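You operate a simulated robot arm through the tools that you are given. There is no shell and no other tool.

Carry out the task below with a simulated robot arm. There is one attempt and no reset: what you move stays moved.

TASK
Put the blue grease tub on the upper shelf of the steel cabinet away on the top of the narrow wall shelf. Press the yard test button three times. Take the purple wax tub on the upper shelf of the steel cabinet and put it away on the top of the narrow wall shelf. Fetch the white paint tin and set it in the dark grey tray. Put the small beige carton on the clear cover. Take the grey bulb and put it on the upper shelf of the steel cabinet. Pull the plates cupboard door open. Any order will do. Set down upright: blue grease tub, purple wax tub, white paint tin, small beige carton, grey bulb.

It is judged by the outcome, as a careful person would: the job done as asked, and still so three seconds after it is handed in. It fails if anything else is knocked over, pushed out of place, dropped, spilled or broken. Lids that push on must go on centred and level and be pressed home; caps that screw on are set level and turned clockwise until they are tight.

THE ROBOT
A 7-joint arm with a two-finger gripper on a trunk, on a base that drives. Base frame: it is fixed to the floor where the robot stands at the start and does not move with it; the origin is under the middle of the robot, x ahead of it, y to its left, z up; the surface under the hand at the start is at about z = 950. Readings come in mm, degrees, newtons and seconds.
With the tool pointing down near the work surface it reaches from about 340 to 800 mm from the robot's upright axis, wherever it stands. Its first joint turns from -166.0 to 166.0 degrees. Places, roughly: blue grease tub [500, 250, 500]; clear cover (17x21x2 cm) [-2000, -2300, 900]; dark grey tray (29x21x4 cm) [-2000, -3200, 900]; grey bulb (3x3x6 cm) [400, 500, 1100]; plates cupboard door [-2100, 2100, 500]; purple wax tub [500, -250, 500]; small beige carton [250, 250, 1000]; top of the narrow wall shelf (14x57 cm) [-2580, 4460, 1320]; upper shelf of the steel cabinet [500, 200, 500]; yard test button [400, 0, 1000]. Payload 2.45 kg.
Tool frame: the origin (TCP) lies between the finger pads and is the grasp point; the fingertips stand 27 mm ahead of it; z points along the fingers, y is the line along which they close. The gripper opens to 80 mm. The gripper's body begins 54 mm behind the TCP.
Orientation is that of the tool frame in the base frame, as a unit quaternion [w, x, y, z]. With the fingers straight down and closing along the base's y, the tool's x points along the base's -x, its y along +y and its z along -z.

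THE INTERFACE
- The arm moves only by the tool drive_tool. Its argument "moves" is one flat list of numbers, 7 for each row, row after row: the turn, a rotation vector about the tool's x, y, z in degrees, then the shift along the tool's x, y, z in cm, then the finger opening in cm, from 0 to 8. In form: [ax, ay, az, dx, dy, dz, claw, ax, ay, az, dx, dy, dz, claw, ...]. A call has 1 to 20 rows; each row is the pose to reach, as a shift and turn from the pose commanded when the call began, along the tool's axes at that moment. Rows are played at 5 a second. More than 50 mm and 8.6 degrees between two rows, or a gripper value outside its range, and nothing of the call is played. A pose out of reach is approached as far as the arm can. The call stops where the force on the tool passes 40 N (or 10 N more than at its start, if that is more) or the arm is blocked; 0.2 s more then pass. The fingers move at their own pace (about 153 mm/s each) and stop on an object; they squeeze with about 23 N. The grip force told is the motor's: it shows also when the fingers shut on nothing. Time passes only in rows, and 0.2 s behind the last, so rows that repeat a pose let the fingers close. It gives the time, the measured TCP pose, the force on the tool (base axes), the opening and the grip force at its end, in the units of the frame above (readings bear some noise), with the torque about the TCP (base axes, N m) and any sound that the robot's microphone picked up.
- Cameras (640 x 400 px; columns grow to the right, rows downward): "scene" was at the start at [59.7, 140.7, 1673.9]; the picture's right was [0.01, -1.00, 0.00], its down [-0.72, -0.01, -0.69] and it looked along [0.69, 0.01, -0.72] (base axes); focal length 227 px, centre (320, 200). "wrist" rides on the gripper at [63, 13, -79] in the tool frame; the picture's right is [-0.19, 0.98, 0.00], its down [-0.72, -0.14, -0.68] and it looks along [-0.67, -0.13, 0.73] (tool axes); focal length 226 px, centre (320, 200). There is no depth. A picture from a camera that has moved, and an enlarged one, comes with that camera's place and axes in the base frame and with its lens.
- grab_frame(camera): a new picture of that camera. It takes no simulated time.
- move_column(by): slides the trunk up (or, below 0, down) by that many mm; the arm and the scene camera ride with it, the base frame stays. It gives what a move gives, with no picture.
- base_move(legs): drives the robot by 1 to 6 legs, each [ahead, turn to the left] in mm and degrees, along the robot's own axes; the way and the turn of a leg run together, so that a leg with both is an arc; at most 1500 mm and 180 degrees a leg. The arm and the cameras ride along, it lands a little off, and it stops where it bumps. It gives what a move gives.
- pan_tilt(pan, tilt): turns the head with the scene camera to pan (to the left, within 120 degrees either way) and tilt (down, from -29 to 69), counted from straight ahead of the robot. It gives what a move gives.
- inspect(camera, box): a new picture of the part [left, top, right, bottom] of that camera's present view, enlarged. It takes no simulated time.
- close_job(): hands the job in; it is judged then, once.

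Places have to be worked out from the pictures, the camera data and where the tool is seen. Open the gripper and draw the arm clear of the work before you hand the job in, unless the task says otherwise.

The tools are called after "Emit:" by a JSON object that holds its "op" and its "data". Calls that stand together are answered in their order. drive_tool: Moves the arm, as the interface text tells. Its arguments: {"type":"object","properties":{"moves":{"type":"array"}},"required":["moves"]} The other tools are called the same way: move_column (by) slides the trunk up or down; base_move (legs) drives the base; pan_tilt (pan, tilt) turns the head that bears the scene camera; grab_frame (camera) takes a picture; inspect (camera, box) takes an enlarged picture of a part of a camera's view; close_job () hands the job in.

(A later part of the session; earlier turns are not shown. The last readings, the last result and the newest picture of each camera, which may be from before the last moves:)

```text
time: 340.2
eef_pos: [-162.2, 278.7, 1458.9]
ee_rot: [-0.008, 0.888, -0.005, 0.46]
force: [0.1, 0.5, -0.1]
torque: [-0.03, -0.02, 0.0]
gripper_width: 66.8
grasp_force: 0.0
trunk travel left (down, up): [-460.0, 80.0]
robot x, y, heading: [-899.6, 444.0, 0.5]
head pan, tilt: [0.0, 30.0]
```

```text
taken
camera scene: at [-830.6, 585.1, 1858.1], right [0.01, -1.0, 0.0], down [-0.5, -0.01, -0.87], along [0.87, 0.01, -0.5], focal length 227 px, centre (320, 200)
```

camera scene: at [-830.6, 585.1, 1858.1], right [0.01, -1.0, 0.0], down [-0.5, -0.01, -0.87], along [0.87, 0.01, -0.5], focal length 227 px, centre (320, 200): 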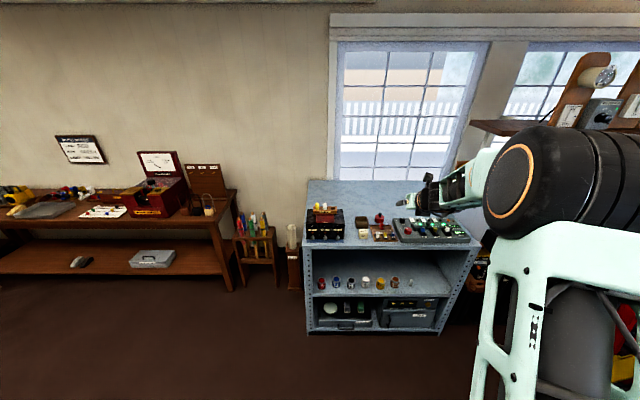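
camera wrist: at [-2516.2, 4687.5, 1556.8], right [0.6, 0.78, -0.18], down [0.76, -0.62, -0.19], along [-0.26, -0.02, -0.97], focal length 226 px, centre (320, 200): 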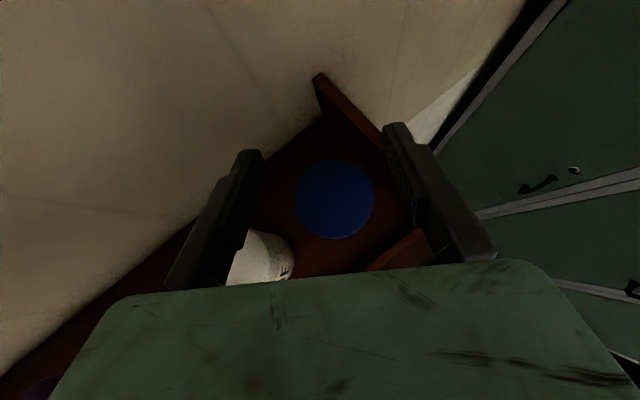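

I will do the carton first, which also lets me look over the counter area. I drive up to the bench with the hand high.

Emit:
{"op": "base_move", "data": {"legs": [[570, 0]]}}

Emit:
{"op": "drive_tool", "data": {"moves": [0, -8, 0, 0, 0, -1, 8, 0, -16, 0, 0, 0, -2, 8, 0, -24, 0, 0, 0, -3, 8, 0, -32, 0, 0, 0, -4, 8, 0, -40, 0, 0, 0, -5, 8, 0, -48, 0, 0, 0, -6, 8, 0, -54.8, 0, 0, 0, -7, 8, 0, -54.8, 0, 0, 0, -7, 8]}}

Emit:
{"op": "grab_frame", "data": {"camera": "scene"}}

Emit:
{"op": "grab_frame", "data": {"camera": "wrist"}}

```text
time: 343.4
eef_pos: [406.4, 285.5, 1459.7]
ee_rot: [-0.008, 0.889, -0.006, 0.458]
force: [0.1, 0.2, -0.3]
torque: [-0.03, 0.01, 0.0]
gripper_width: 67.2
grasp_force: 0.1
trunk travel left (down, up): [-460.0, 80.0]
robot x, y, heading: [-332.4, 453.3, 0.7]
head pan, tilt: [0.0, 30.0]
```

```text
time: 345.2
eef_pos: [348.1, 284.2, 1500.1]
ee_rot: [-0.01, 1.0, -0.001, -0.002]
force: [0.6, -0.1, 0.9]
torque: [0.04, 0.03, -0.02]
gripper_width: 79.9
grasp_force: 0.0
trunk travel left (down, up): [-460.0, 80.0]
robot x, y, heading: [-330.3, 450.7, 0.5]
head pan, tilt: [0.0, 30.0]
```

```text
taken
camera scene: at [-263.6, 591.3, 1858.1], right [0.01, -1.0, 0.0], down [-0.5, -0.01, -0.87], along [0.87, 0.01, -0.5], focal length 227 px, centre (320, 200)
```

scene: 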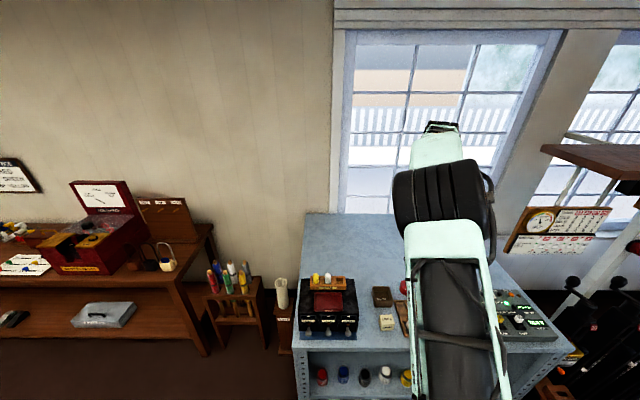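

```text
taken
camera wrist: at [411.7, 269.6, 1578.5], right [-0.2, -0.98, -0.02], down [-0.71, 0.13, 0.69], along [-0.67, 0.15, -0.73], focal length 226 px, centre (320, 200)
```

wrist: 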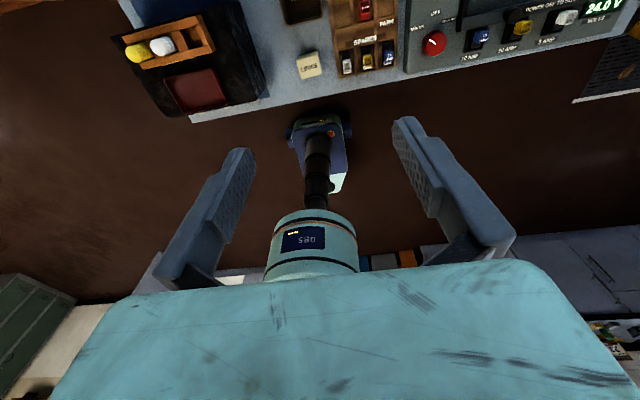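

The carton computes to (290, 331). I lower the trunk 300 mm and move above it for a closer look.

Emit:
{"op": "move_column", "data": {"by": -300}}

Emit:
{"op": "drive_tool", "data": {"moves": [0, 0, 0, -1.5, -1.2, 2, 8, 0, 0, 0, -3, -2.4, 4, 8, 0, 0, 0, -4.5, -3.6, 6, 8, 0, 0, 0, -5.8, -4.7, 8, 8, 0, 0, 0, -5.8, -4.7, 8, 8]}}

Emit:
{"op": "grab_frame", "data": {"camera": "wrist"}}

Emit:
{"op": "inspect", "data": {"camera": "wrist", "box": [220, 20, 420, 145]}}

Emit:
{"op": "grab_frame", "data": {"camera": "scene"}}

```text
time: 348.2
eef_pos: [350.1, 283.7, 1200.2]
ee_rot: [-0.009, 1.0, 0.0, -0.002]
force: [0.3, 0.4, -0.3]
torque: [-0.03, 0.0, 0.02]
gripper_width: 80.1
grasp_force: 0.0
trunk travel left (down, up): [-160.0, 380.0]
robot x, y, heading: [-333.3, 447.6, 0.5]
head pan, tilt: [0.0, 30.0]
```

```text
time: 349.4
eef_pos: [287.9, 333.3, 1119.9]
ee_rot: [-0.009, 1.0, -0.001, -0.001]
force: [0.1, 0.4, 0.5]
torque: [-0.01, 0.02, -0.01]
gripper_width: 80.0
grasp_force: 0.1
trunk travel left (down, up): [-160.0, 380.0]
robot x, y, heading: [-332.9, 451.4, 0.7]
head pan, tilt: [0.0, 30.0]
```

```text
taken
camera wrist: at [351.9, 319.4, 1199.1], right [-0.19, -0.98, -0.02], down [-0.71, 0.13, 0.69], along [-0.67, 0.15, -0.73], focal length 226 px, centre (320, 200)
```

wrist: 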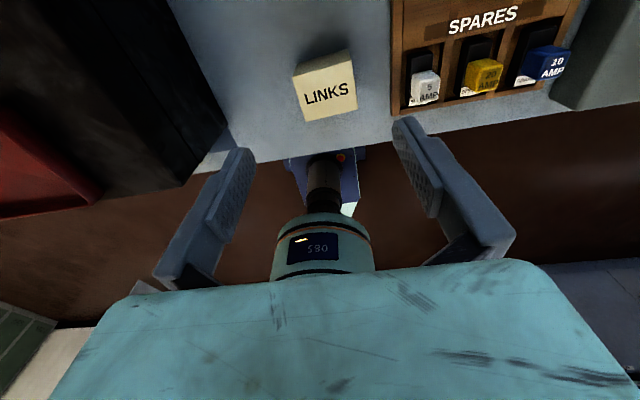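

```text
3.20 times, centred on (320, 82) of wrist
camera zoom: at [351.9, 319.4, 1199.1], right [-0.19, -0.98, -0.02], down [-0.71, 0.13, 0.69], along [-0.67, 0.15, -0.73], focal length 723 px, centre (320, 576)
```

zoom: 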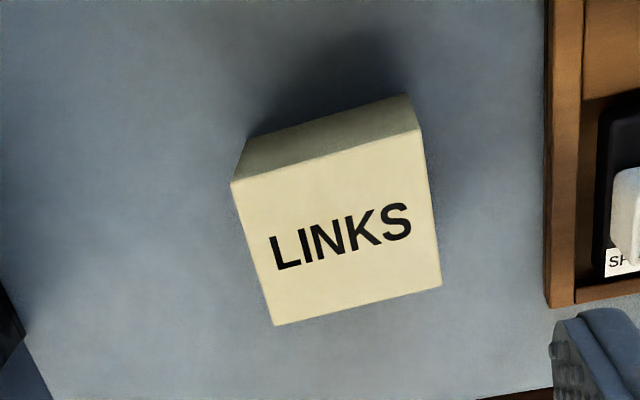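

```text
taken
camera scene: at [-263.3, 591.5, 1558.1], right [0.01, -1.0, 0.0], down [-0.5, -0.01, -0.87], along [0.87, 0.01, -0.5], focal length 227 px, centre (320, 200)
```

scene: 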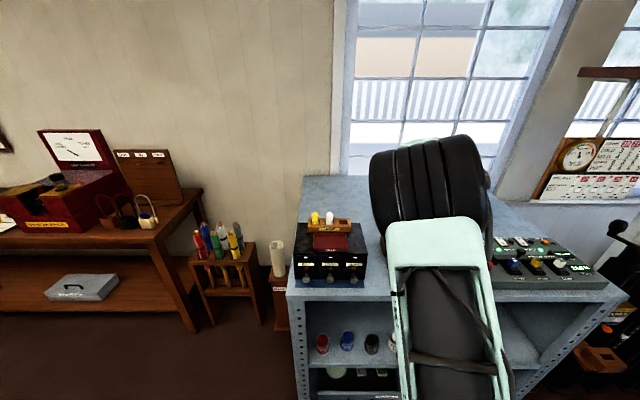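

The carton's top spans x 263–304, y 306–357 with top z≈990; the SPARES box edge is at y≈273. I descend with the fingers at 68 mm either side of it in y.

Emit:
{"op": "drive_tool", "data": {"moves": [0, 0, 0, -0.44, 0.18, 4, 6.8, 0, 0, 0, -0.44, 0.18, 8, 6.8, 0, 0, 0, -0.44, 0.18, 11, 6.8, 0, 0, 0, -0.44, 0.18, 11, 6.8]}}

Emit:
{"op": "grab_frame", "data": {"camera": "wrist"}}

```text
time: 350.4
eef_pos: [284.4, 332.6, 1008.3]
ee_rot: [-0.009, 1.0, -0.001, -0.002]
force: [0.8, -0.1, -1.0]
torque: [0.0, 0.01, -0.04]
gripper_width: 68.1
grasp_force: 0.0
trunk travel left (down, up): [-160.0, 380.0]
robot x, y, heading: [-333.8, 449.5, 0.5]
head pan, tilt: [0.0, 30.0]
```

```text
taken
camera wrist: at [347.2, 318.7, 1086.9], right [-0.19, -0.98, -0.02], down [-0.71, 0.13, 0.69], along [-0.67, 0.15, -0.73], focal length 226 px, centre (320, 200)
```

wrist: 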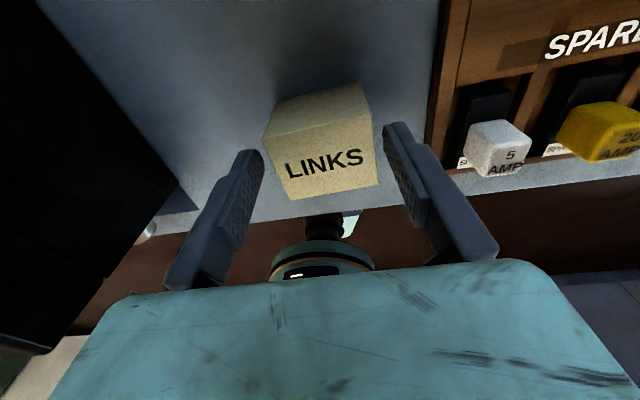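

Well centred. I lower the last 25 mm and close.

Emit:
{"op": "drive_tool", "data": {"moves": [0, 0, 0, 0, 0, 1.2, 6.8, 0, 0, 0, 0, 0, 2.0, 6.8, 0, 0, 0, 0, 0, 2.5, 6.8, 0, 0, 0, 0, 0, 2.5, 6.8, 0, 0, 0, 0, 0, 2.5, 4, 0, 0, 0, 0, 0, 2.5, 4, 0, 0, 0, 0, 0, 2.5, 4]}}

Emit:
{"op": "grab_frame", "data": {"camera": "wrist"}}

```text
time: 352.0
eef_pos: [284.4, 333.7, 986.1]
ee_rot: [-0.01, 1.0, -0.001, -0.002]
force: [-0.1, 0.0, -0.4]
torque: [-0.02, 0.0, -0.03]
gripper_width: 49.5
grasp_force: 23.1
trunk travel left (down, up): [-160.0, 380.0]
robot x, y, heading: [-334.5, 451.2, 0.5]
head pan, tilt: [0.0, 30.0]
```

```text
taken
camera wrist: at [348.4, 319.5, 1064.4], right [-0.19, -0.98, -0.02], down [-0.71, 0.13, 0.69], along [-0.67, 0.15, -0.73], focal length 226 px, centre (320, 200)
```

wrist: 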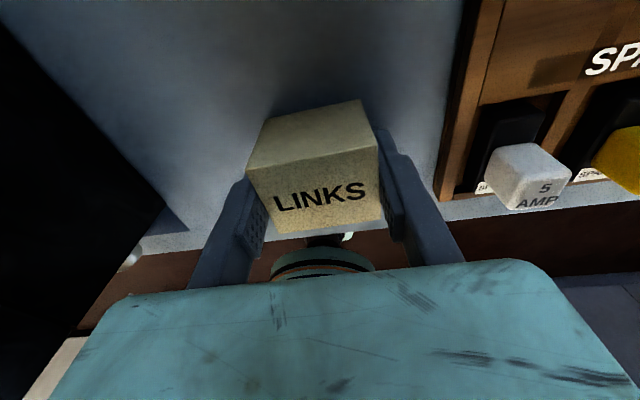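

Gripped at 49.5 mm. I lift it straight up by the trunk and back away from the bench.

Emit:
{"op": "move_column", "data": {"by": 300}}

Emit:
{"op": "base_move", "data": {"legs": [[-650, 0]]}}

Emit:
{"op": "grab_frame", "data": {"camera": "wrist"}}

Emit:
{"op": "pan_tilt", "data": {"pan": -60, "tilt": 25}}

Emit:
{"op": "grab_frame", "data": {"camera": "scene"}}

```text
time: 355.0
eef_pos: [285.9, 333.4, 1285.2]
ee_rot: [-0.009, 1.0, -0.001, -0.002]
force: [0.0, -0.8, -0.9]
torque: [-0.05, 0.01, -0.02]
gripper_width: 49.1
grasp_force: 23.5
trunk travel left (down, up): [-460.0, 80.0]
robot x, y, heading: [-334.2, 449.5, 0.5]
head pan, tilt: [0.0, 30.0]
```

```text
time: 358.6
eef_pos: [-365.5, 323.6, 1286.8]
ee_rot: [-0.009, 1.0, -0.004, -0.001]
force: [0.1, 0.5, -0.5]
torque: [0.01, 0.0, -0.04]
gripper_width: 49.2
grasp_force: 23.3
trunk travel left (down, up): [-460.0, 80.0]
robot x, y, heading: [-982.9, 445.2, 0.2]
head pan, tilt: [0.0, 30.0]
```

```text
taken
camera wrist: at [-303.1, 309.0, 1364.9], right [-0.2, -0.98, -0.02], down [-0.71, 0.14, 0.69], along [-0.67, 0.15, -0.73], focal length 226 px, centre (320, 200)
```

wrist: 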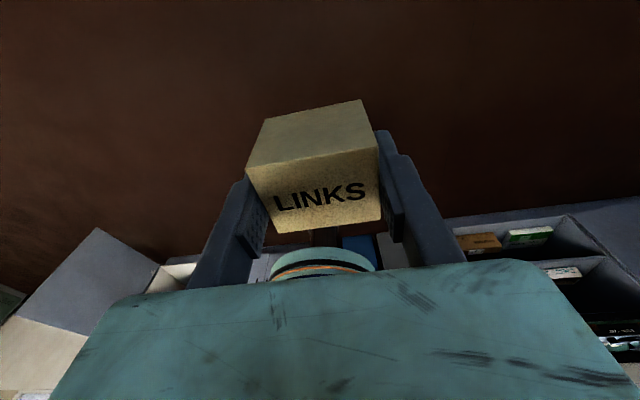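

```text
time: 359.9
eef_pos: [-364.7, 323.6, 1286.1]
ee_rot: [-0.01, 1.0, -0.004, -0.001]
force: [0.1, -0.4, -1.2]
torque: [0.01, 0.0, 0.0]
gripper_width: 49.4
grasp_force: 23.2
trunk travel left (down, up): [-460.0, 80.0]
robot x, y, heading: [-981.8, 443.0, 0.2]
head pan, tilt: [-60.0, 25.0]
```

```text
taken
camera scene: at [-955.9, 506.0, 1866.1], right [-0.86, -0.5, 0.0], down [-0.21, 0.37, -0.91], along [0.46, -0.78, -0.42], focal length 227 px, centre (320, 200)
```

scene: 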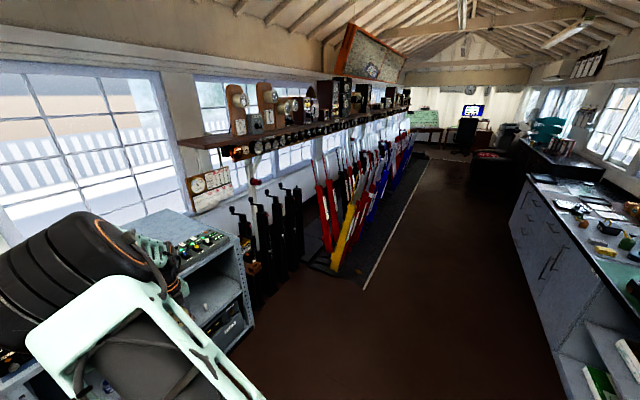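

The carton is held level. I drive down the aisle to the counter, to about (-1100,-2420), and turn to face it.

Emit:
{"op": "pan_tilt", "data": {"pan": 0, "tilt": 35}}

Emit:
{"op": "base_move", "data": {"legs": [[0, -92.5], [1450, 0], [1390, 0], [0, -87.7]]}}

Emit:
{"op": "grab_frame", "data": {"camera": "scene"}}

Emit:
{"op": "grab_frame", "data": {"camera": "wrist"}}

```text
time: 361.2
eef_pos: [-365.8, 323.7, 1286.8]
ee_rot: [-0.009, 1.0, -0.004, -0.002]
force: [0.4, 0.1, -1.5]
torque: [-0.03, -0.03, -0.01]
gripper_width: 49.3
grasp_force: 22.9
trunk travel left (down, up): [-460.0, 80.0]
robot x, y, heading: [-980.2, 450.1, 0.1]
head pan, tilt: [0.0, 35.0]
```

```text
time: 383.0
eef_pos: [-1756.4, -2260.6, 1285.9]
ee_rot: [0.001, 0.023, 1.0, -0.01]
force: [-0.1, 0.1, -0.8]
torque: [-0.02, -0.02, -0.02]
gripper_width: 48.9
grasp_force: 22.7
trunk travel left (down, up): [-460.0, 80.0]
robot x, y, heading: [-1143.4, -2408.0, 177.9]
head pan, tilt: [0.0, 35.0]
```

```text
taken
camera scene: at [-1221.0, -2544.1, 1850.3], right [0.03, 1.0, 0.0], down [0.57, -0.02, -0.82], along [-0.82, 0.03, -0.57], focal length 227 px, centre (320, 200)
```

scene: 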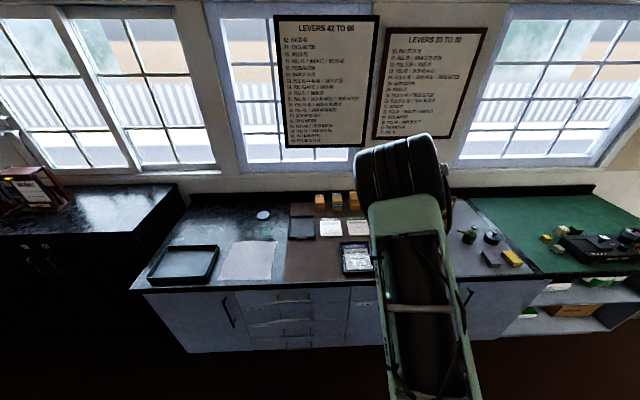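

```text
taken
camera wrist: at [-1820.0, -2243.7, 1364.5], right [0.24, 0.97, -0.02], down [0.71, -0.16, 0.69], along [0.66, -0.18, -0.73], focal length 226 px, centre (320, 200)
```

wrist: 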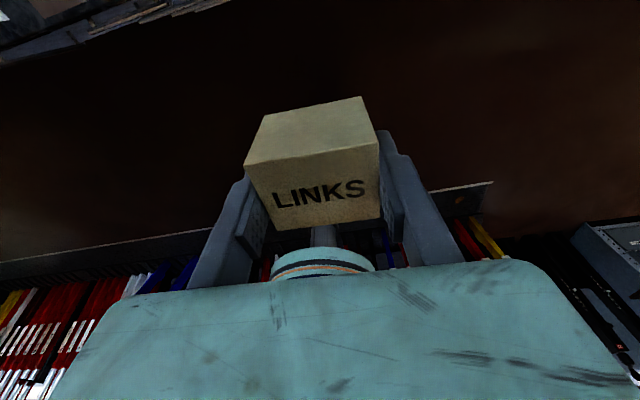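

The clear cover projects at about (362,263) and the dark grey tray at (187,268). I zoom in on the counter.

Emit:
{"op": "inspect", "data": {"camera": "scene", "box": [280, 180, 400, 290]}}

Emit:
{"op": "inspect", "data": {"camera": "scene", "box": [130, 190, 300, 300]}}

Emit:
{"op": "inspect", "data": {"camera": "scene", "box": [440, 190, 640, 320]}}

```text
3.64 times, centred on (340, 235) of scene
camera zoom: at [-1221.0, -2544.1, 1850.3], right [0.03, 1.0, 0.0], down [0.57, -0.02, -0.82], along [-0.82, 0.03, -0.57], focal length 825 px, centre (247, 73)
```

zoom: 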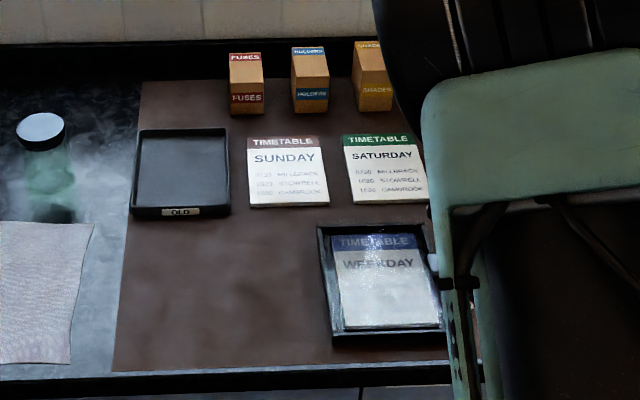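

```text
3.64 times, centred on (215, 245) of scene
camera zoom: at [-1221.0, -2544.1, 1850.3], right [0.03, 1.0, 0.0], down [0.57, -0.02, -0.82], along [-0.82, 0.03, -0.57], focal length 825 px, centre (702, 36)
```

zoom: 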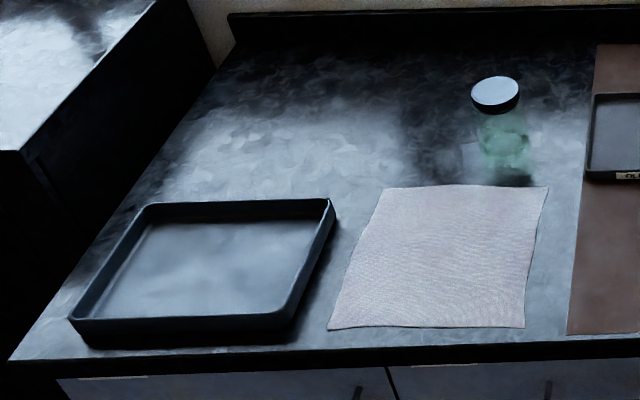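

```text
3.08 times, centred on (540, 255) of scene
camera zoom: at [-1221.0, -2544.1, 1850.3], right [0.03, 1.0, 0.0], down [0.57, -0.02, -0.82], along [-0.82, 0.03, -0.57], focal length 698 px, centre (-357, 31)
```

zoom: 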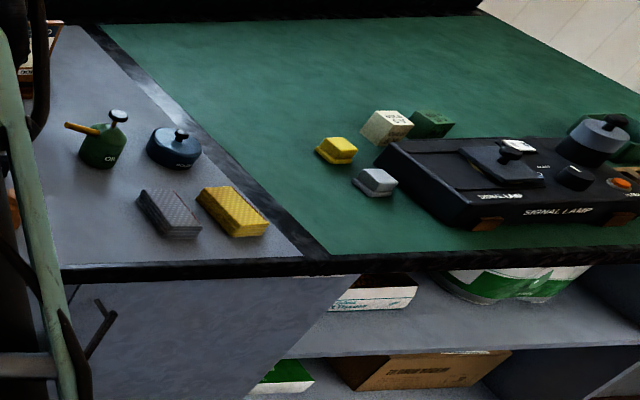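

The cover is the framed WEEKDAY timetable, spanning x -2137…-1923, y -2402…-2236. I square up the heading, then move over its centre (-2030,-2319).

Emit:
{"op": "base_move", "data": {"legs": [[0, 2.1]]}}

Emit:
{"op": "grab_frame", "data": {"camera": "scene"}}

```text
time: 383.8
eef_pos: [-1761.0, -2284.6, 1285.8]
ee_rot: [0.001, 0.006, 1.0, -0.01]
force: [0.4, 0.1, -0.8]
torque: [-0.01, -0.02, 0.02]
gripper_width: 49.2
grasp_force: 23.5
trunk travel left (down, up): [-460.0, 80.0]
robot x, y, heading: [-1149.4, -2403.4, -179.7]
head pan, tilt: [0.0, 35.0]
```

```text
taken
camera scene: at [-1215.9, -2547.8, 1850.2], right [0.0, 1.0, 0.0], down [0.57, 0.0, -0.82], along [-0.82, 0.0, -0.57], focal length 227 px, centre (320, 200)
```

scene: 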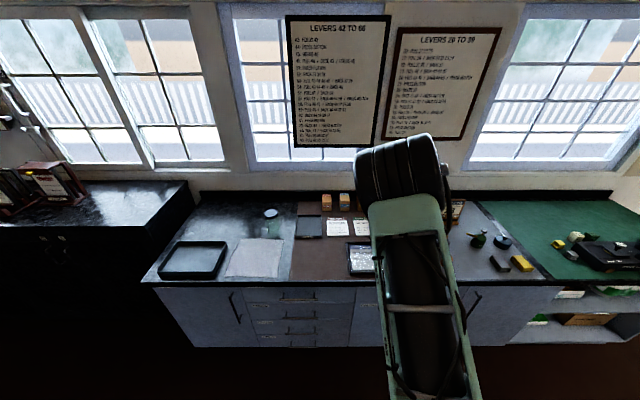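

Emit:
{"op": "drive_tool", "data": {"moves": [0, 0, 0, 0, -1.7, 0, 4, 0, 0, 0, 0, -3.4, 0, 4, 0, 0, 0, 0, -3.4, 0, 4]}}

Emit:
{"op": "base_move", "data": {"legs": [[265, 0]]}}

Emit:
{"op": "move_column", "data": {"by": -200}}

Emit:
{"op": "grab_frame", "data": {"camera": "wrist"}}

Emit:
{"op": "grab_frame", "data": {"camera": "scene"}}

```text
time: 384.6
eef_pos: [-1762.4, -2317.3, 1285.3]
ee_rot: [0.002, 0.005, 1.0, -0.011]
force: [-0.7, 0.3, -0.7]
torque: [0.02, -0.01, -0.01]
gripper_width: 49.0
grasp_force: 22.8
trunk travel left (down, up): [-460.0, 80.0]
robot x, y, heading: [-1146.6, -2407.9, -179.9]
head pan, tilt: [0.0, 35.0]
```

```text
time: 386.5
eef_pos: [-2027.4, -2319.5, 1284.3]
ee_rot: [0.002, 0.004, 1.0, -0.009]
force: [-0.3, 0.0, -1.2]
torque: [0.02, -0.07, -0.01]
gripper_width: 49.1
grasp_force: 22.8
trunk travel left (down, up): [-460.0, 80.0]
robot x, y, heading: [-1410.9, -2412.9, -180.1]
head pan, tilt: [0.0, 35.0]
```

```text
time: 388.6
eef_pos: [-2026.5, -2319.7, 1085.8]
ee_rot: [0.003, 0.004, 1.0, -0.009]
force: [-0.7, 0.5, -1.2]
torque: [-0.01, -0.01, 0.03]
gripper_width: 49.2
grasp_force: 23.0
trunk travel left (down, up): [-260.0, 280.0]
robot x, y, heading: [-1409.6, -2407.4, -179.9]
head pan, tilt: [0.0, 35.0]
```

```text
taken
camera wrist: at [-2090.0, -2304.8, 1164.4], right [0.2, 0.98, -0.02], down [0.71, -0.13, 0.69], along [0.67, -0.15, -0.73], focal length 226 px, centre (320, 200)
```

wrist: 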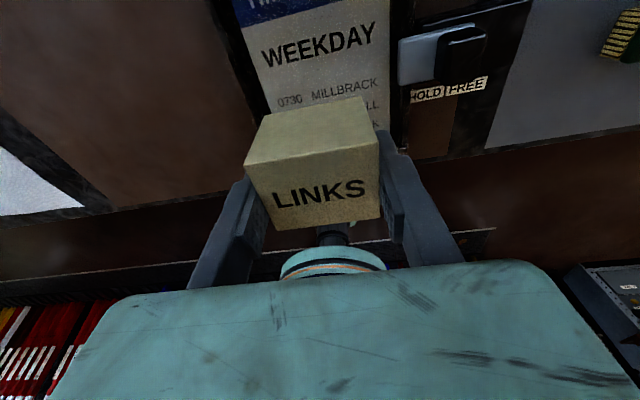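

```text
taken
camera scene: at [-1479.5, -2547.8, 1650.4], right [0.0, 1.0, 0.0], down [0.57, 0.0, -0.82], along [-0.82, 0.0, -0.57], focal length 227 px, centre (320, 200)
```

scene: 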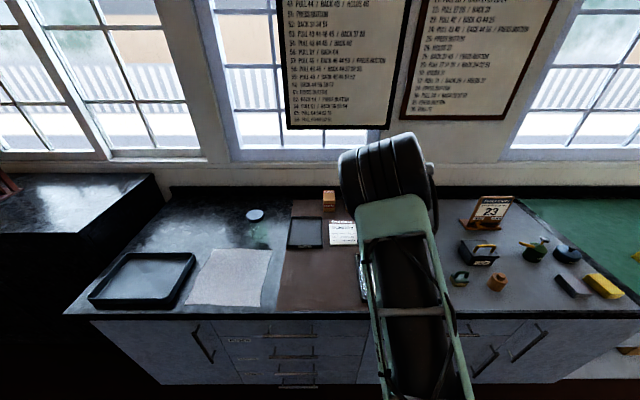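

Emit:
{"op": "inspect", "data": {"camera": "wrist", "box": [190, 0, 510, 200]}}

Emit:
{"op": "inspect", "data": {"camera": "scene", "box": [280, 185, 440, 325]}}

```text
2.00 times, centred on (350, 100) of wrist
camera zoom: at [-2090.0, -2304.8, 1164.4], right [0.2, 0.98, -0.02], down [0.71, -0.13, 0.69], along [0.67, -0.15, -0.73], focal length 452 px, centre (260, 400)
```

zoom: 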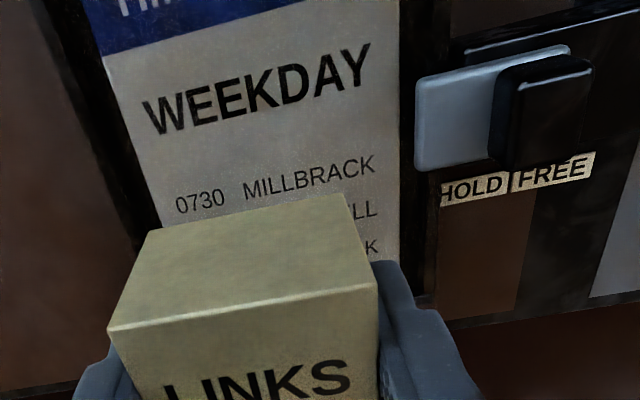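

```text
2.86 times, centred on (360, 255) of scene
camera zoom: at [-1479.5, -2547.8, 1650.4], right [0.0, 1.0, 0.0], down [0.57, 0.0, -0.82], along [-0.82, 0.0, -0.57], focal length 648 px, centre (206, 43)
```

zoom: 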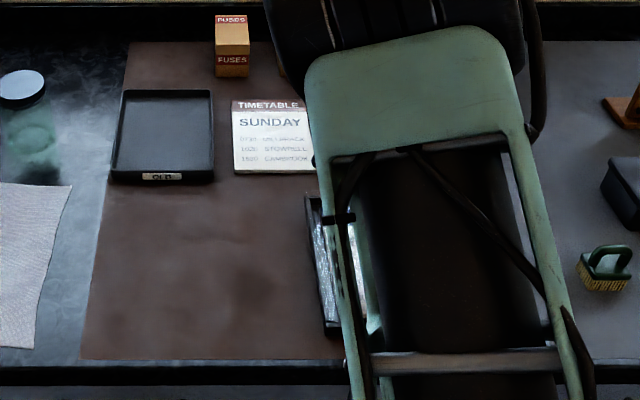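

The carton is over the middle of the clear cover. I lower 100 mm by the trunk, then feel for contact with small arm steps.

Emit:
{"op": "move_column", "data": {"by": -100}}

Emit:
{"op": "inspect", "data": {"camera": "wrist", "box": [190, 0, 510, 200]}}

Emit:
{"op": "drive_tool", "data": {"moves": [0, 0, 0, 0, 0, 0.4, 4, 0, 0, 0, 0, 0, 0.8, 4, 0, 0, 0, 0, 0, 1.1, 4, 0, 0, 0, 0, 0, 1.4, 4, 0, 0, 0, 0, 0, 1.6, 4, 0, 0, 0, 0, 0, 1.6, 4]}}

```text
time: 390.0
eef_pos: [-2025.5, -2319.4, 986.5]
ee_rot: [0.002, 0.004, 1.0, -0.01]
force: [0.6, -0.3, -0.8]
torque: [0.01, 0.01, 0.0]
gripper_width: 49.5
grasp_force: 22.6
trunk travel left (down, up): [-160.0, 380.0]
robot x, y, heading: [-1412.0, -2408.5, -179.9]
head pan, tilt: [0.0, 35.0]
```

```text
2.00 times, centred on (350, 100) of wrist
camera zoom: at [-2090.0, -2304.8, 1064.4], right [0.2, 0.98, -0.02], down [0.71, -0.13, 0.69], along [0.67, -0.15, -0.73], focal length 452 px, centre (260, 400)
```

zoom: 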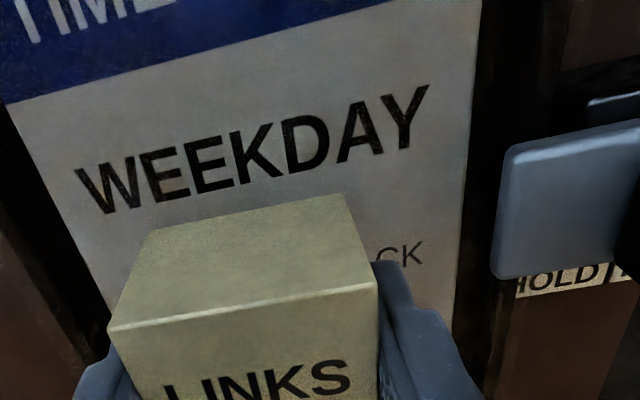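

```text
time: 391.4
eef_pos: [-2024.7, -2320.6, 969.2]
ee_rot: [0.003, 0.004, 1.0, -0.009]
force: [0.3, 0.0, -1.3]
torque: [-0.02, 0.01, -0.02]
gripper_width: 48.9
grasp_force: 23.0
trunk travel left (down, up): [-160.0, 380.0]
robot x, y, heading: [-1410.0, -2405.6, -179.7]
head pan, tilt: [0.0, 35.0]
```

Emit:
{"op": "drive_tool", "data": {"moves": [0, 0, 0, 0, 0, 0.3, 4, 0, 0, 0, 0, 0, 0.6, 4, 0, 0, 0, 0, 0, 0.8, 4, 0, 0, 0, 0, 0, 1.0, 4, 0, 0, 0, 0, 0, 1.0, 4]}}

Emit:
{"op": "drive_tool", "data": {"moves": [0, 0, 0, 0, 0, 0.2, 4, 0, 0, 0, 0, 0, 0.4, 4, 0, 0, 0, 0, 0, 0.4, 4]}}

```text
time: 392.6
eef_pos: [-2024.8, -2318.6, 961.6]
ee_rot: [-0.001, 0.004, 1.0, -0.008]
force: [-3.6, 0.3, 30.8]
torque: [0.75, 0.16, 0.07]
gripper_width: 49.2
grasp_force: 23.0
trunk travel left (down, up): [-160.0, 380.0]
robot x, y, heading: [-1412.0, -2405.0, -179.9]
head pan, tilt: [0.0, 35.0]
```

```text
time: 393.1
eef_pos: [-2027.3, -2319.3, 961.2]
ee_rot: [-0.003, 0.004, 1.0, -0.009]
force: [1.2, -1.5, 13.4]
torque: [0.34, -0.21, -0.03]
gripper_width: 49.0
grasp_force: 22.6
trunk travel left (down, up): [-160.0, 380.0]
robot x, y, heading: [-1411.1, -2406.2, -179.7]
head pan, tilt: [0.0, 35.0]
stopped in row 2: the force on the tool passed its limit at 43 N (the readings are from after the stop); the commanded pose is now the measured one
```

Contact was made (peak 43 N, then stopped). I ease off 2 mm and open the fingers.

Emit:
{"op": "drive_tool", "data": {"moves": [0, 0, 0, 0, 0, -0.1, 4, 0, 0, 0, 0, 0, -0.1, 4, 0, 0, 0, 0, 0, -0.1, 6.6, 0, 0, 0, 0, 0, -0.1, 6.6, 0, 0, 0, 0, 0, -0.1, 6.6]}}

Emit:
{"op": "grab_frame", "data": {"camera": "wrist"}}

```text
time: 394.2
eef_pos: [-2026.4, -2320.4, 961.5]
ee_rot: [0.0, 0.004, 1.0, -0.008]
force: [-3.6, -5.8, 23.6]
torque: [0.52, 0.07, 0.12]
gripper_width: 52.0
grasp_force: 0.2
trunk travel left (down, up): [-160.0, 380.0]
robot x, y, heading: [-1409.4, -2406.9, -179.7]
head pan, tilt: [0.0, 35.0]
```

```text
taken
camera wrist: at [-2089.8, -2305.8, 1040.6], right [0.2, 0.98, -0.02], down [0.72, -0.14, 0.68], along [0.67, -0.15, -0.73], focal length 226 px, centre (320, 200)
```

wrist: 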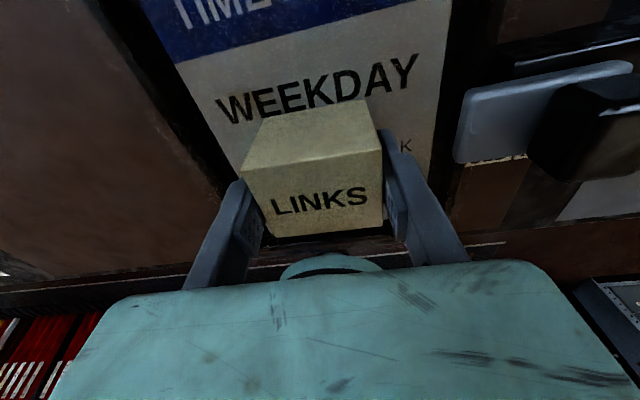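

The fingertips themselves are now resting on the cover, so I raise 6 mm and let the fingers open.

Emit:
{"op": "drive_tool", "data": {"moves": [0, 0, 0, 0, 0, -0.3, 6.6, 0, 0, 0, 0, 0, -0.6, 6.6, 0, 0, 0, 0, 0, -0.6, 6.6, 0, 0, 0, 0, 0, -0.6, 6.6]}}

Emit:
{"op": "grab_frame", "data": {"camera": "wrist"}}

```text
time: 395.2
eef_pos: [-2025.7, -2318.7, 966.5]
ee_rot: [0.001, 0.005, 1.0, -0.009]
force: [1.1, -1.4, 1.9]
torque: [0.06, -0.04, -0.03]
gripper_width: 64.4
grasp_force: 0.0
trunk travel left (down, up): [-160.0, 380.0]
robot x, y, heading: [-1413.0, -2409.0, -180.1]
head pan, tilt: [0.0, 35.0]
```

```text
taken
camera wrist: at [-2089.9, -2304.4, 1044.5], right [0.2, 0.98, -0.02], down [0.72, -0.14, 0.69], along [0.67, -0.15, -0.73], focal length 226 px, centre (320, 200)
```

wrist: 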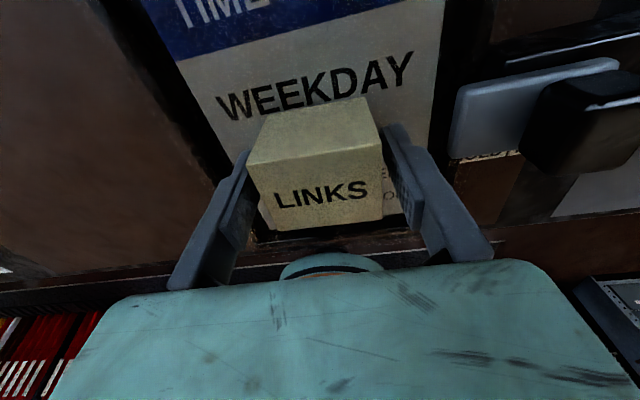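

I open fully to free the carton, then lift slowly and check that it stays.

Emit:
{"op": "drive_tool", "data": {"moves": [0, 0, 0, 0, 0, 0, 7.8, 0, 0, 0, 0, 0, 0, 7.8, 0, 0, 0, 0, 0, -0.5, 7.8, 0, 0, 0, 0, 0, -1.5, 7.8, 0, 0, 0, 0, 0, -1.5, 7.8]}}

Emit:
{"op": "grab_frame", "data": {"camera": "wrist"}}

```text
time: 396.4
eef_pos: [-2026.3, -2318.5, 981.2]
ee_rot: [0.0, 0.004, 1.0, -0.01]
force: [0.0, 0.1, -0.7]
torque: [-0.01, 0.04, 0.02]
gripper_width: 77.9
grasp_force: 0.0
trunk travel left (down, up): [-160.0, 380.0]
robot x, y, heading: [-1412.4, -2405.8, -179.8]
head pan, tilt: [0.0, 35.0]
```

```text
taken
camera wrist: at [-2090.3, -2304.6, 1059.9], right [0.2, 0.98, -0.02], down [0.72, -0.14, 0.68], along [0.67, -0.15, -0.73], focal length 226 px, centre (320, 200)
```

wrist: 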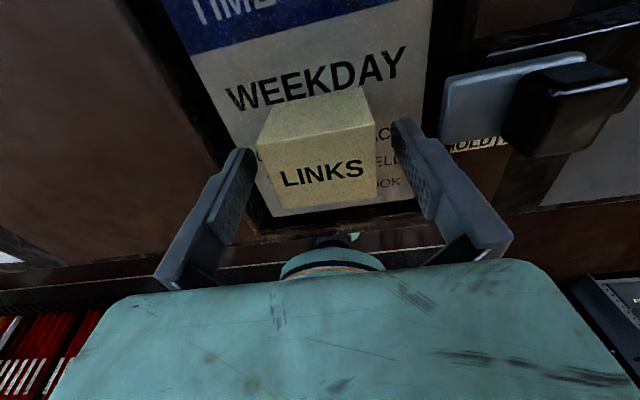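

The carton sits flat on the cover. I rise clear and look again.

Emit:
{"op": "drive_tool", "data": {"moves": [0, 0, 0, 0, 0, -3, 7.8, 0, 0, 0, 0, 0, -7, 7.8, 0, 0, 0, 0, 0, -11, 7.8, 0, 0, 0, 0, 0, -11, 7.8]}}

Emit:
{"op": "move_column", "data": {"by": 250}}

Emit:
{"op": "base_move", "data": {"legs": [[-300, 0]]}}

Emit:
{"op": "grab_frame", "data": {"camera": "scene"}}

Emit:
{"op": "inspect", "data": {"camera": "scene", "box": [280, 180, 400, 290]}}

```text
time: 397.4
eef_pos: [-2025.9, -2317.1, 1091.4]
ee_rot: [0.0, 0.004, 1.0, -0.008]
force: [0.6, 0.9, 0.4]
torque: [0.0, 0.04, -0.01]
gripper_width: 78.1
grasp_force: 0.1
trunk travel left (down, up): [-160.0, 380.0]
robot x, y, heading: [-1414.4, -2403.1, -179.6]
head pan, tilt: [0.0, 35.0]
```

```text
time: 400.0
eef_pos: [-2026.0, -2316.4, 1340.8]
ee_rot: [0.001, 0.004, 1.0, -0.009]
force: [0.0, 0.2, -0.9]
torque: [0.0, 0.03, -0.01]
gripper_width: 78.3
grasp_force: 0.0
trunk travel left (down, up): [-410.0, 130.0]
robot x, y, heading: [-1411.0, -2407.0, -179.9]
head pan, tilt: [0.0, 35.0]
```

```text
time: 402.1
eef_pos: [-1723.7, -2316.5, 1342.0]
ee_rot: [0.0, 0.004, 1.0, -0.01]
force: [0.2, 0.0, 0.0]
torque: [0.02, 0.0, -0.01]
gripper_width: 77.9
grasp_force: 0.2
trunk travel left (down, up): [-410.0, 130.0]
robot x, y, heading: [-1109.7, -2407.3, -179.8]
head pan, tilt: [0.0, 35.0]
```

```text
taken
camera scene: at [-1175.9, -2546.5, 1800.4], right [0.0, 1.0, 0.0], down [0.57, 0.0, -0.82], along [-0.82, 0.0, -0.57], focal length 227 px, centre (320, 200)
```

scene: 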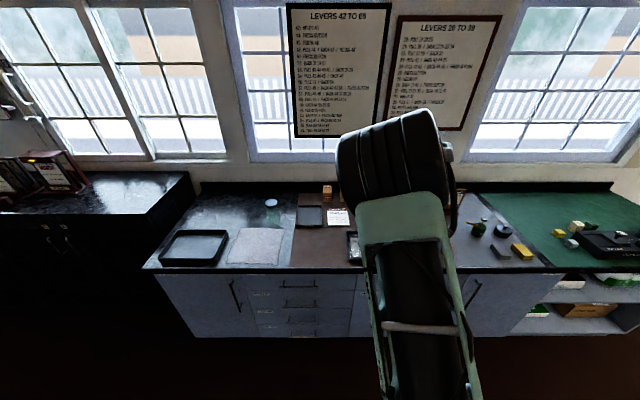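

```text
3.64 times, centred on (340, 235) of scene
camera zoom: at [-1175.9, -2546.5, 1800.4], right [0.0, 1.0, 0.0], down [0.57, 0.0, -0.82], along [-0.82, 0.0, -0.57], focal length 825 px, centre (247, 73)
```

zoom: 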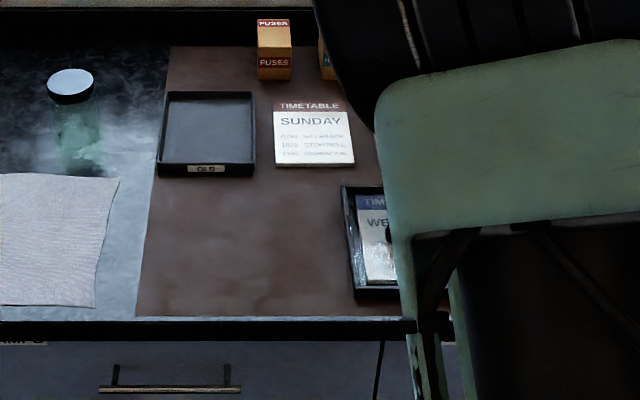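

I turn north for the way back and look left with the head at the carton.

Emit:
{"op": "base_move", "data": {"legs": [[0, -93]]}}

Emit:
{"op": "pan_tilt", "data": {"pan": 80, "tilt": 40}}

Emit:
{"op": "grab_frame", "data": {"camera": "scene"}}

Emit:
{"op": "inspect", "data": {"camera": "scene", "box": [330, 140, 530, 265]}}

```text
time: 406.6
eef_pos: [-980.6, -1796.8, 1341.9]
ee_rot: [-0.007, 0.73, 0.684, -0.007]
force: [-0.4, -1.0, 0.5]
torque: [0.01, 0.01, 0.0]
gripper_width: 77.9
grasp_force: 0.0
trunk travel left (down, up): [-410.0, 130.0]
robot x, y, heading: [-1107.7, -2408.0, 86.8]
head pan, tilt: [0.0, 35.0]
```

```text
time: 408.1
eef_pos: [-981.9, -1797.8, 1341.8]
ee_rot: [-0.007, 0.73, 0.683, -0.007]
force: [-0.1, 0.6, -0.1]
torque: [0.0, 0.02, 0.02]
gripper_width: 77.9
grasp_force: 0.0
trunk travel left (down, up): [-410.0, 130.0]
robot x, y, heading: [-1107.2, -2405.3, 86.8]
head pan, tilt: [80.0, 40.0]
```

```text
taken
camera scene: at [-1333.0, -2398.5, 1792.8], right [0.23, 0.97, 0.0], down [0.63, -0.15, -0.77], along [-0.75, 0.17, -0.64], focal length 227 px, centre (320, 200)
```

scene: 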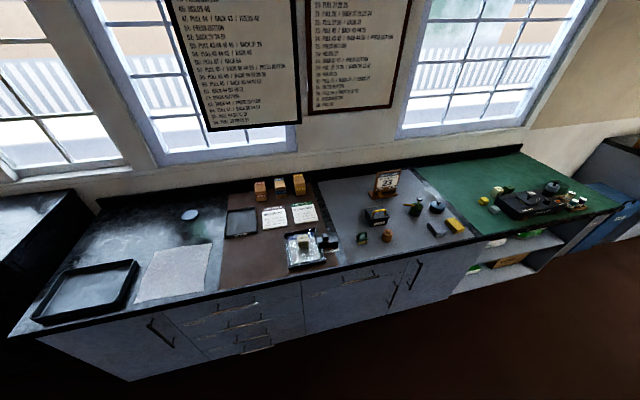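

```text
3.20 times, centred on (430, 202) of scene
camera zoom: at [-1333.0, -2398.5, 1792.8], right [0.23, 0.97, 0.0], down [0.63, -0.15, -0.77], along [-0.75, 0.17, -0.64], focal length 726 px, centre (-32, 192)
```

zoom: 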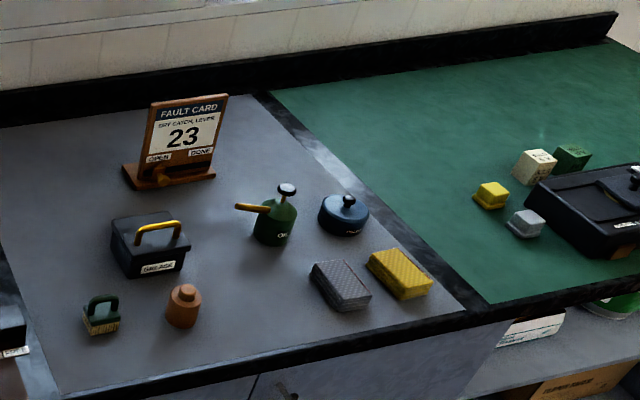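

Emit:
{"op": "inspect", "data": {"camera": "scene", "box": [210, 170, 370, 280]}}

Emit:
{"op": "inspect", "data": {"camera": "scene", "box": [10, 180, 250, 340]}}

```text
3.64 times, centred on (290, 225) of scene
camera zoom: at [-1333.0, -2398.5, 1792.8], right [0.23, 0.97, 0.0], down [0.63, -0.15, -0.77], along [-0.75, 0.17, -0.64], focal length 825 px, centre (429, 109)
```

zoom: 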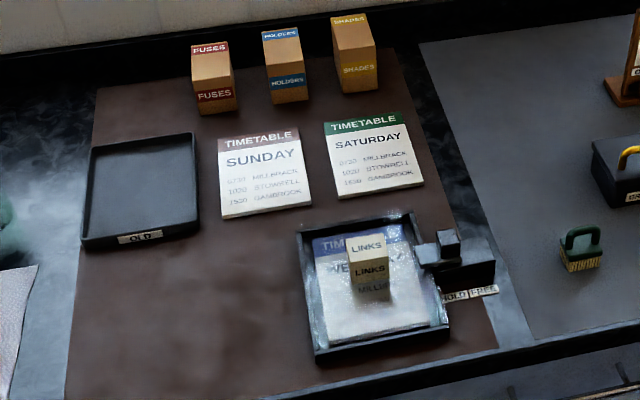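

```text
2.50 times, centred on (130, 260) of scene
camera zoom: at [-1333.0, -2398.5, 1792.8], right [0.23, 0.97, 0.0], down [0.63, -0.15, -0.77], along [-0.75, 0.17, -0.64], focal length 567 px, centre (795, 50)
```

zoom: 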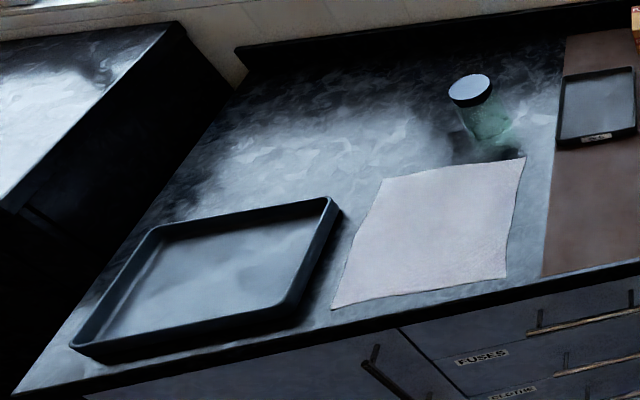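

The carton stands upright on the clear cover, and the tray is centred at about (-2012,-3200). Now back to the cabinet for the white enamel paint tin.

Emit:
{"op": "pan_tilt", "data": {"pan": 5, "tilt": 35}}

Emit:
{"op": "base_move", "data": {"legs": [[1450, 0], [1360, 0], [0, -87]]}}

Emit:
{"op": "grab_frame", "data": {"camera": "scene"}}

```text
time: 409.6
eef_pos: [-982.3, -1797.8, 1340.8]
ee_rot: [-0.007, 0.73, 0.683, -0.006]
force: [0.4, -0.3, 0.0]
torque: [0.01, 0.01, -0.01]
gripper_width: 78.0
grasp_force: 0.1
trunk travel left (down, up): [-410.0, 130.0]
robot x, y, heading: [-1108.4, -2403.1, 86.6]
head pan, tilt: [5.0, 35.0]
```

```text
time: 426.9
eef_pos: [-350.9, 315.9, 1341.3]
ee_rot: [-0.01, 1.0, 0.006, -0.001]
force: [-1.3, 0.2, 0.5]
torque: [0.02, 0.02, -0.06]
gripper_width: 78.1
grasp_force: 0.1
trunk travel left (down, up): [-410.0, 130.0]
robot x, y, heading: [-966.3, 391.1, 1.3]
head pan, tilt: [5.0, 35.0]
```

```text
taken
camera scene: at [-904.8, 541.6, 1800.3], right [0.11, -0.99, 0.0], down [-0.57, -0.06, -0.82], along [0.81, 0.09, -0.57], focal length 227 px, centre (320, 200)
```

scene: 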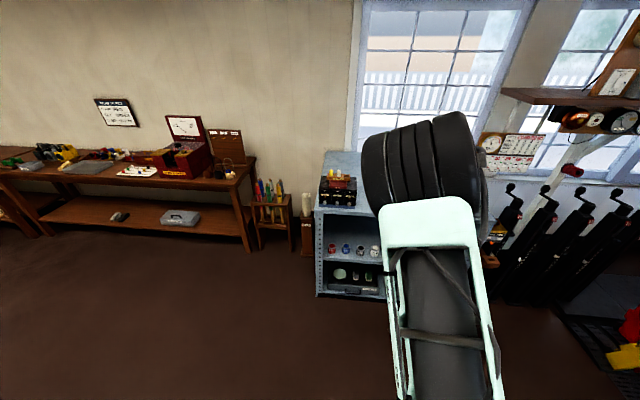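

I square the heading, tilt the tool back to 35° forward and lower to the pre-pose.

Emit:
{"op": "base_move", "data": {"legs": [[0, -1.3]]}}

Emit:
{"op": "drive_tool", "data": {"moves": [0, 6.09, 0, 0.67, 0.58, 3.57, 8, 0, 12.2, 0, 1.33, 1.16, 7.1, 8, 0, 18.3, 0, 2, 1.73, 10.7, 8, 0, 24.4, 0, 2.67, 2.3, 14.3, 8, 0, 30.5, 0, 3.33, 2.9, 17.8, 8, 0, 36.5, 0, 4, 3.5, 21.4, 8, 0, 42.6, 0, 4.67, 4, 25, 8, 0, 48.7, 0, 5.33, 4.6, 28.6, 8, 0, 54.8, 0, 6, 5.2, 32.1, 8, 0, 54.8, 0, 6, 5.2, 32.1, 8]}}

Emit:
{"op": "grab_frame", "data": {"camera": "scene"}}

```text
time: 427.7
eef_pos: [-352.2, 301.5, 1341.4]
ee_rot: [-0.009, 1.0, -0.005, 0.0]
force: [0.5, -0.2, 0.1]
torque: [0.04, 0.01, -0.01]
gripper_width: 77.9
grasp_force: 0.0
trunk travel left (down, up): [-410.0, 130.0]
robot x, y, heading: [-967.6, 392.1, 0.2]
head pan, tilt: [5.0, 35.0]
```

```text
time: 429.9
eef_pos: [-292.0, 255.0, 1021.3]
ee_rot: [-0.006, 0.887, -0.008, 0.461]
force: [-0.4, 0.4, -0.4]
torque: [-0.03, 0.05, -0.02]
gripper_width: 80.1
grasp_force: 0.0
trunk travel left (down, up): [-410.0, 130.0]
robot x, y, heading: [-967.7, 396.9, 0.1]
head pan, tilt: [5.0, 35.0]
```

```text
taken
camera scene: at [-901.1, 541.8, 1800.2], right [0.09, -1.0, 0.0], down [-0.57, -0.05, -0.82], along [0.82, 0.07, -0.57], focal length 227 px, centre (320, 200)
```

scene: 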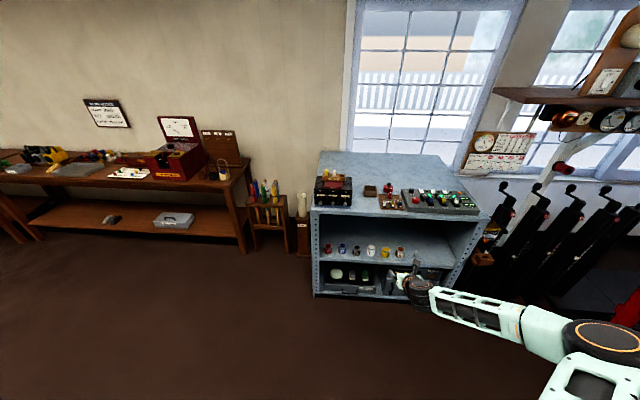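

Good. I lower the trunk 400 mm and extend the hand toward the white tin's line (y≈273).

Emit:
{"op": "move_column", "data": {"by": -400}}

Emit:
{"op": "drive_tool", "data": {"moves": [0, 0, 0, 2.07, -0.33, 2.93, 8, 0, 0, 0, 4.13, -0.67, 5.87, 8, 0, 0, 0, 6.2, -1, 8.8, 8, 0, 0, 0, 8.27, -1.33, 11.7, 8, 0, 0, 0, 10.3, -1.67, 14.7, 8, 0, 0, 0, 12.4, -2, 17.6, 8, 0, 0, 0, 12.4, -2, 17.6, 8]}}

Emit:
{"op": "grab_frame", "data": {"camera": "scene"}}

Emit:
{"op": "grab_frame", "data": {"camera": "wrist"}}

```text
time: 433.7
eef_pos: [-293.5, 254.1, 621.3]
ee_rot: [-0.006, 0.888, -0.008, 0.46]
force: [-0.1, 0.4, 0.2]
torque: [0.02, 0.05, -0.01]
gripper_width: 80.0
grasp_force: 0.1
trunk travel left (down, up): [-10.0, 530.0]
robot x, y, heading: [-970.3, 391.7, 0.3]
head pan, tilt: [5.0, 35.0]
```

```text
time: 435.3
eef_pos: [-77.7, 270.6, 619.0]
ee_rot: [-0.006, 0.888, -0.008, 0.46]
force: [-0.5, 0.2, -0.5]
torque: [-0.01, 0.0, 0.01]
gripper_width: 79.9
grasp_force: 0.0
trunk travel left (down, up): [-10.0, 530.0]
robot x, y, heading: [-969.5, 391.2, -0.0]
head pan, tilt: [5.0, 35.0]
```

```text
taken
camera scene: at [-901.4, 540.4, 1400.2], right [0.09, -1.0, 0.0], down [-0.57, -0.05, -0.82], along [0.82, 0.07, -0.57], focal length 227 px, centre (320, 200)
```

scene: 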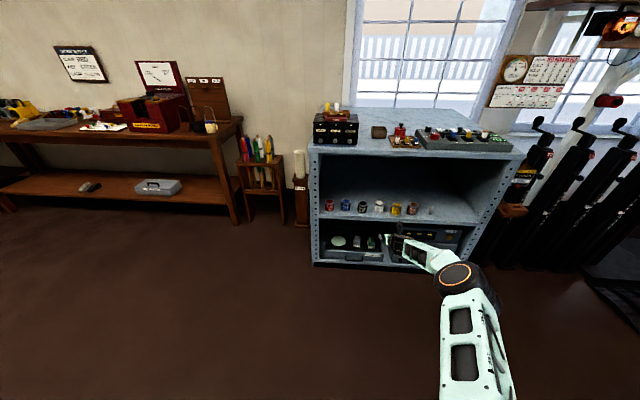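

```text
taken
camera wrist: at [-106.0, 257.4, 716.5], right [-0.12, -0.98, -0.18], down [-0.97, 0.15, -0.19], along [0.21, 0.15, -0.97], focal length 226 px, centre (320, 200)
```

wrist: 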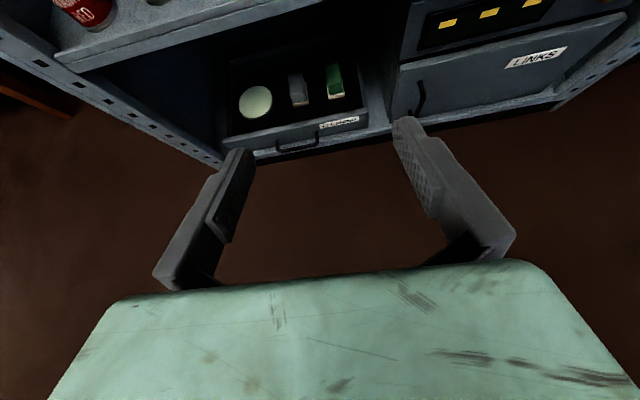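

Emit:
{"op": "base_move", "data": {"legs": [[240, 0]]}}

Emit:
{"op": "grab_frame", "data": {"camera": "wrist"}}

Emit:
{"op": "inspect", "data": {"camera": "scene", "box": [270, 150, 510, 300]}}

```text
time: 437.0
eef_pos: [156.8, 273.2, 619.4]
ee_rot: [-0.006, 0.888, -0.009, 0.46]
force: [-0.4, -1.0, 0.1]
torque: [-0.01, -0.03, -0.02]
gripper_width: 80.1
grasp_force: 0.0
trunk travel left (down, up): [-10.0, 530.0]
robot x, y, heading: [-733.4, 391.1, 0.3]
head pan, tilt: [5.0, 35.0]
```

```text
taken
camera wrist: at [128.2, 258.9, 716.6], right [-0.12, -0.98, -0.18], down [-0.97, 0.15, -0.19], along [0.21, 0.15, -0.97], focal length 226 px, centre (320, 200)
```

wrist: 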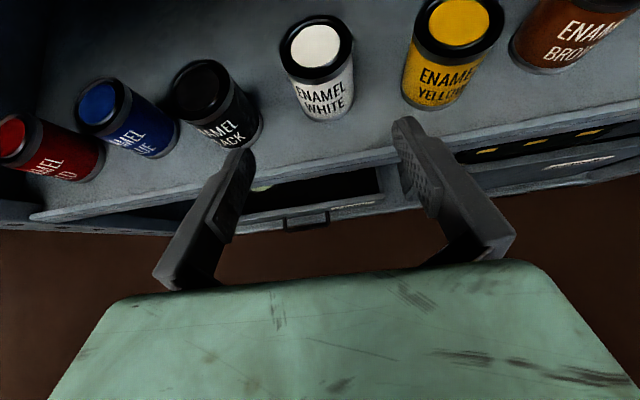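

```text
2.67 times, centred on (390, 225) of scene
camera zoom: at [-667.5, 541.0, 1400.3], right [0.09, -1.0, 0.0], down [-0.57, -0.05, -0.82], along [0.82, 0.07, -0.57], focal length 605 px, centre (133, 133)
```

zoom: 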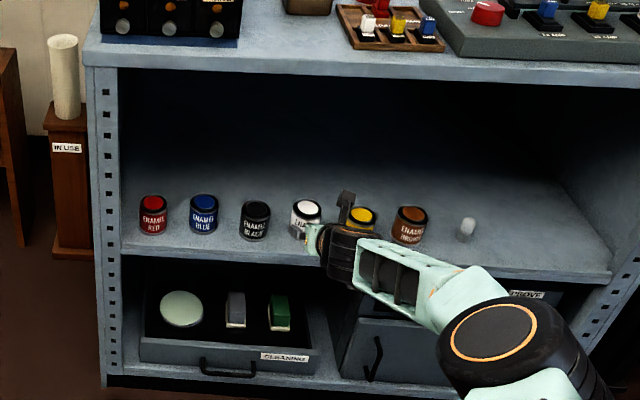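

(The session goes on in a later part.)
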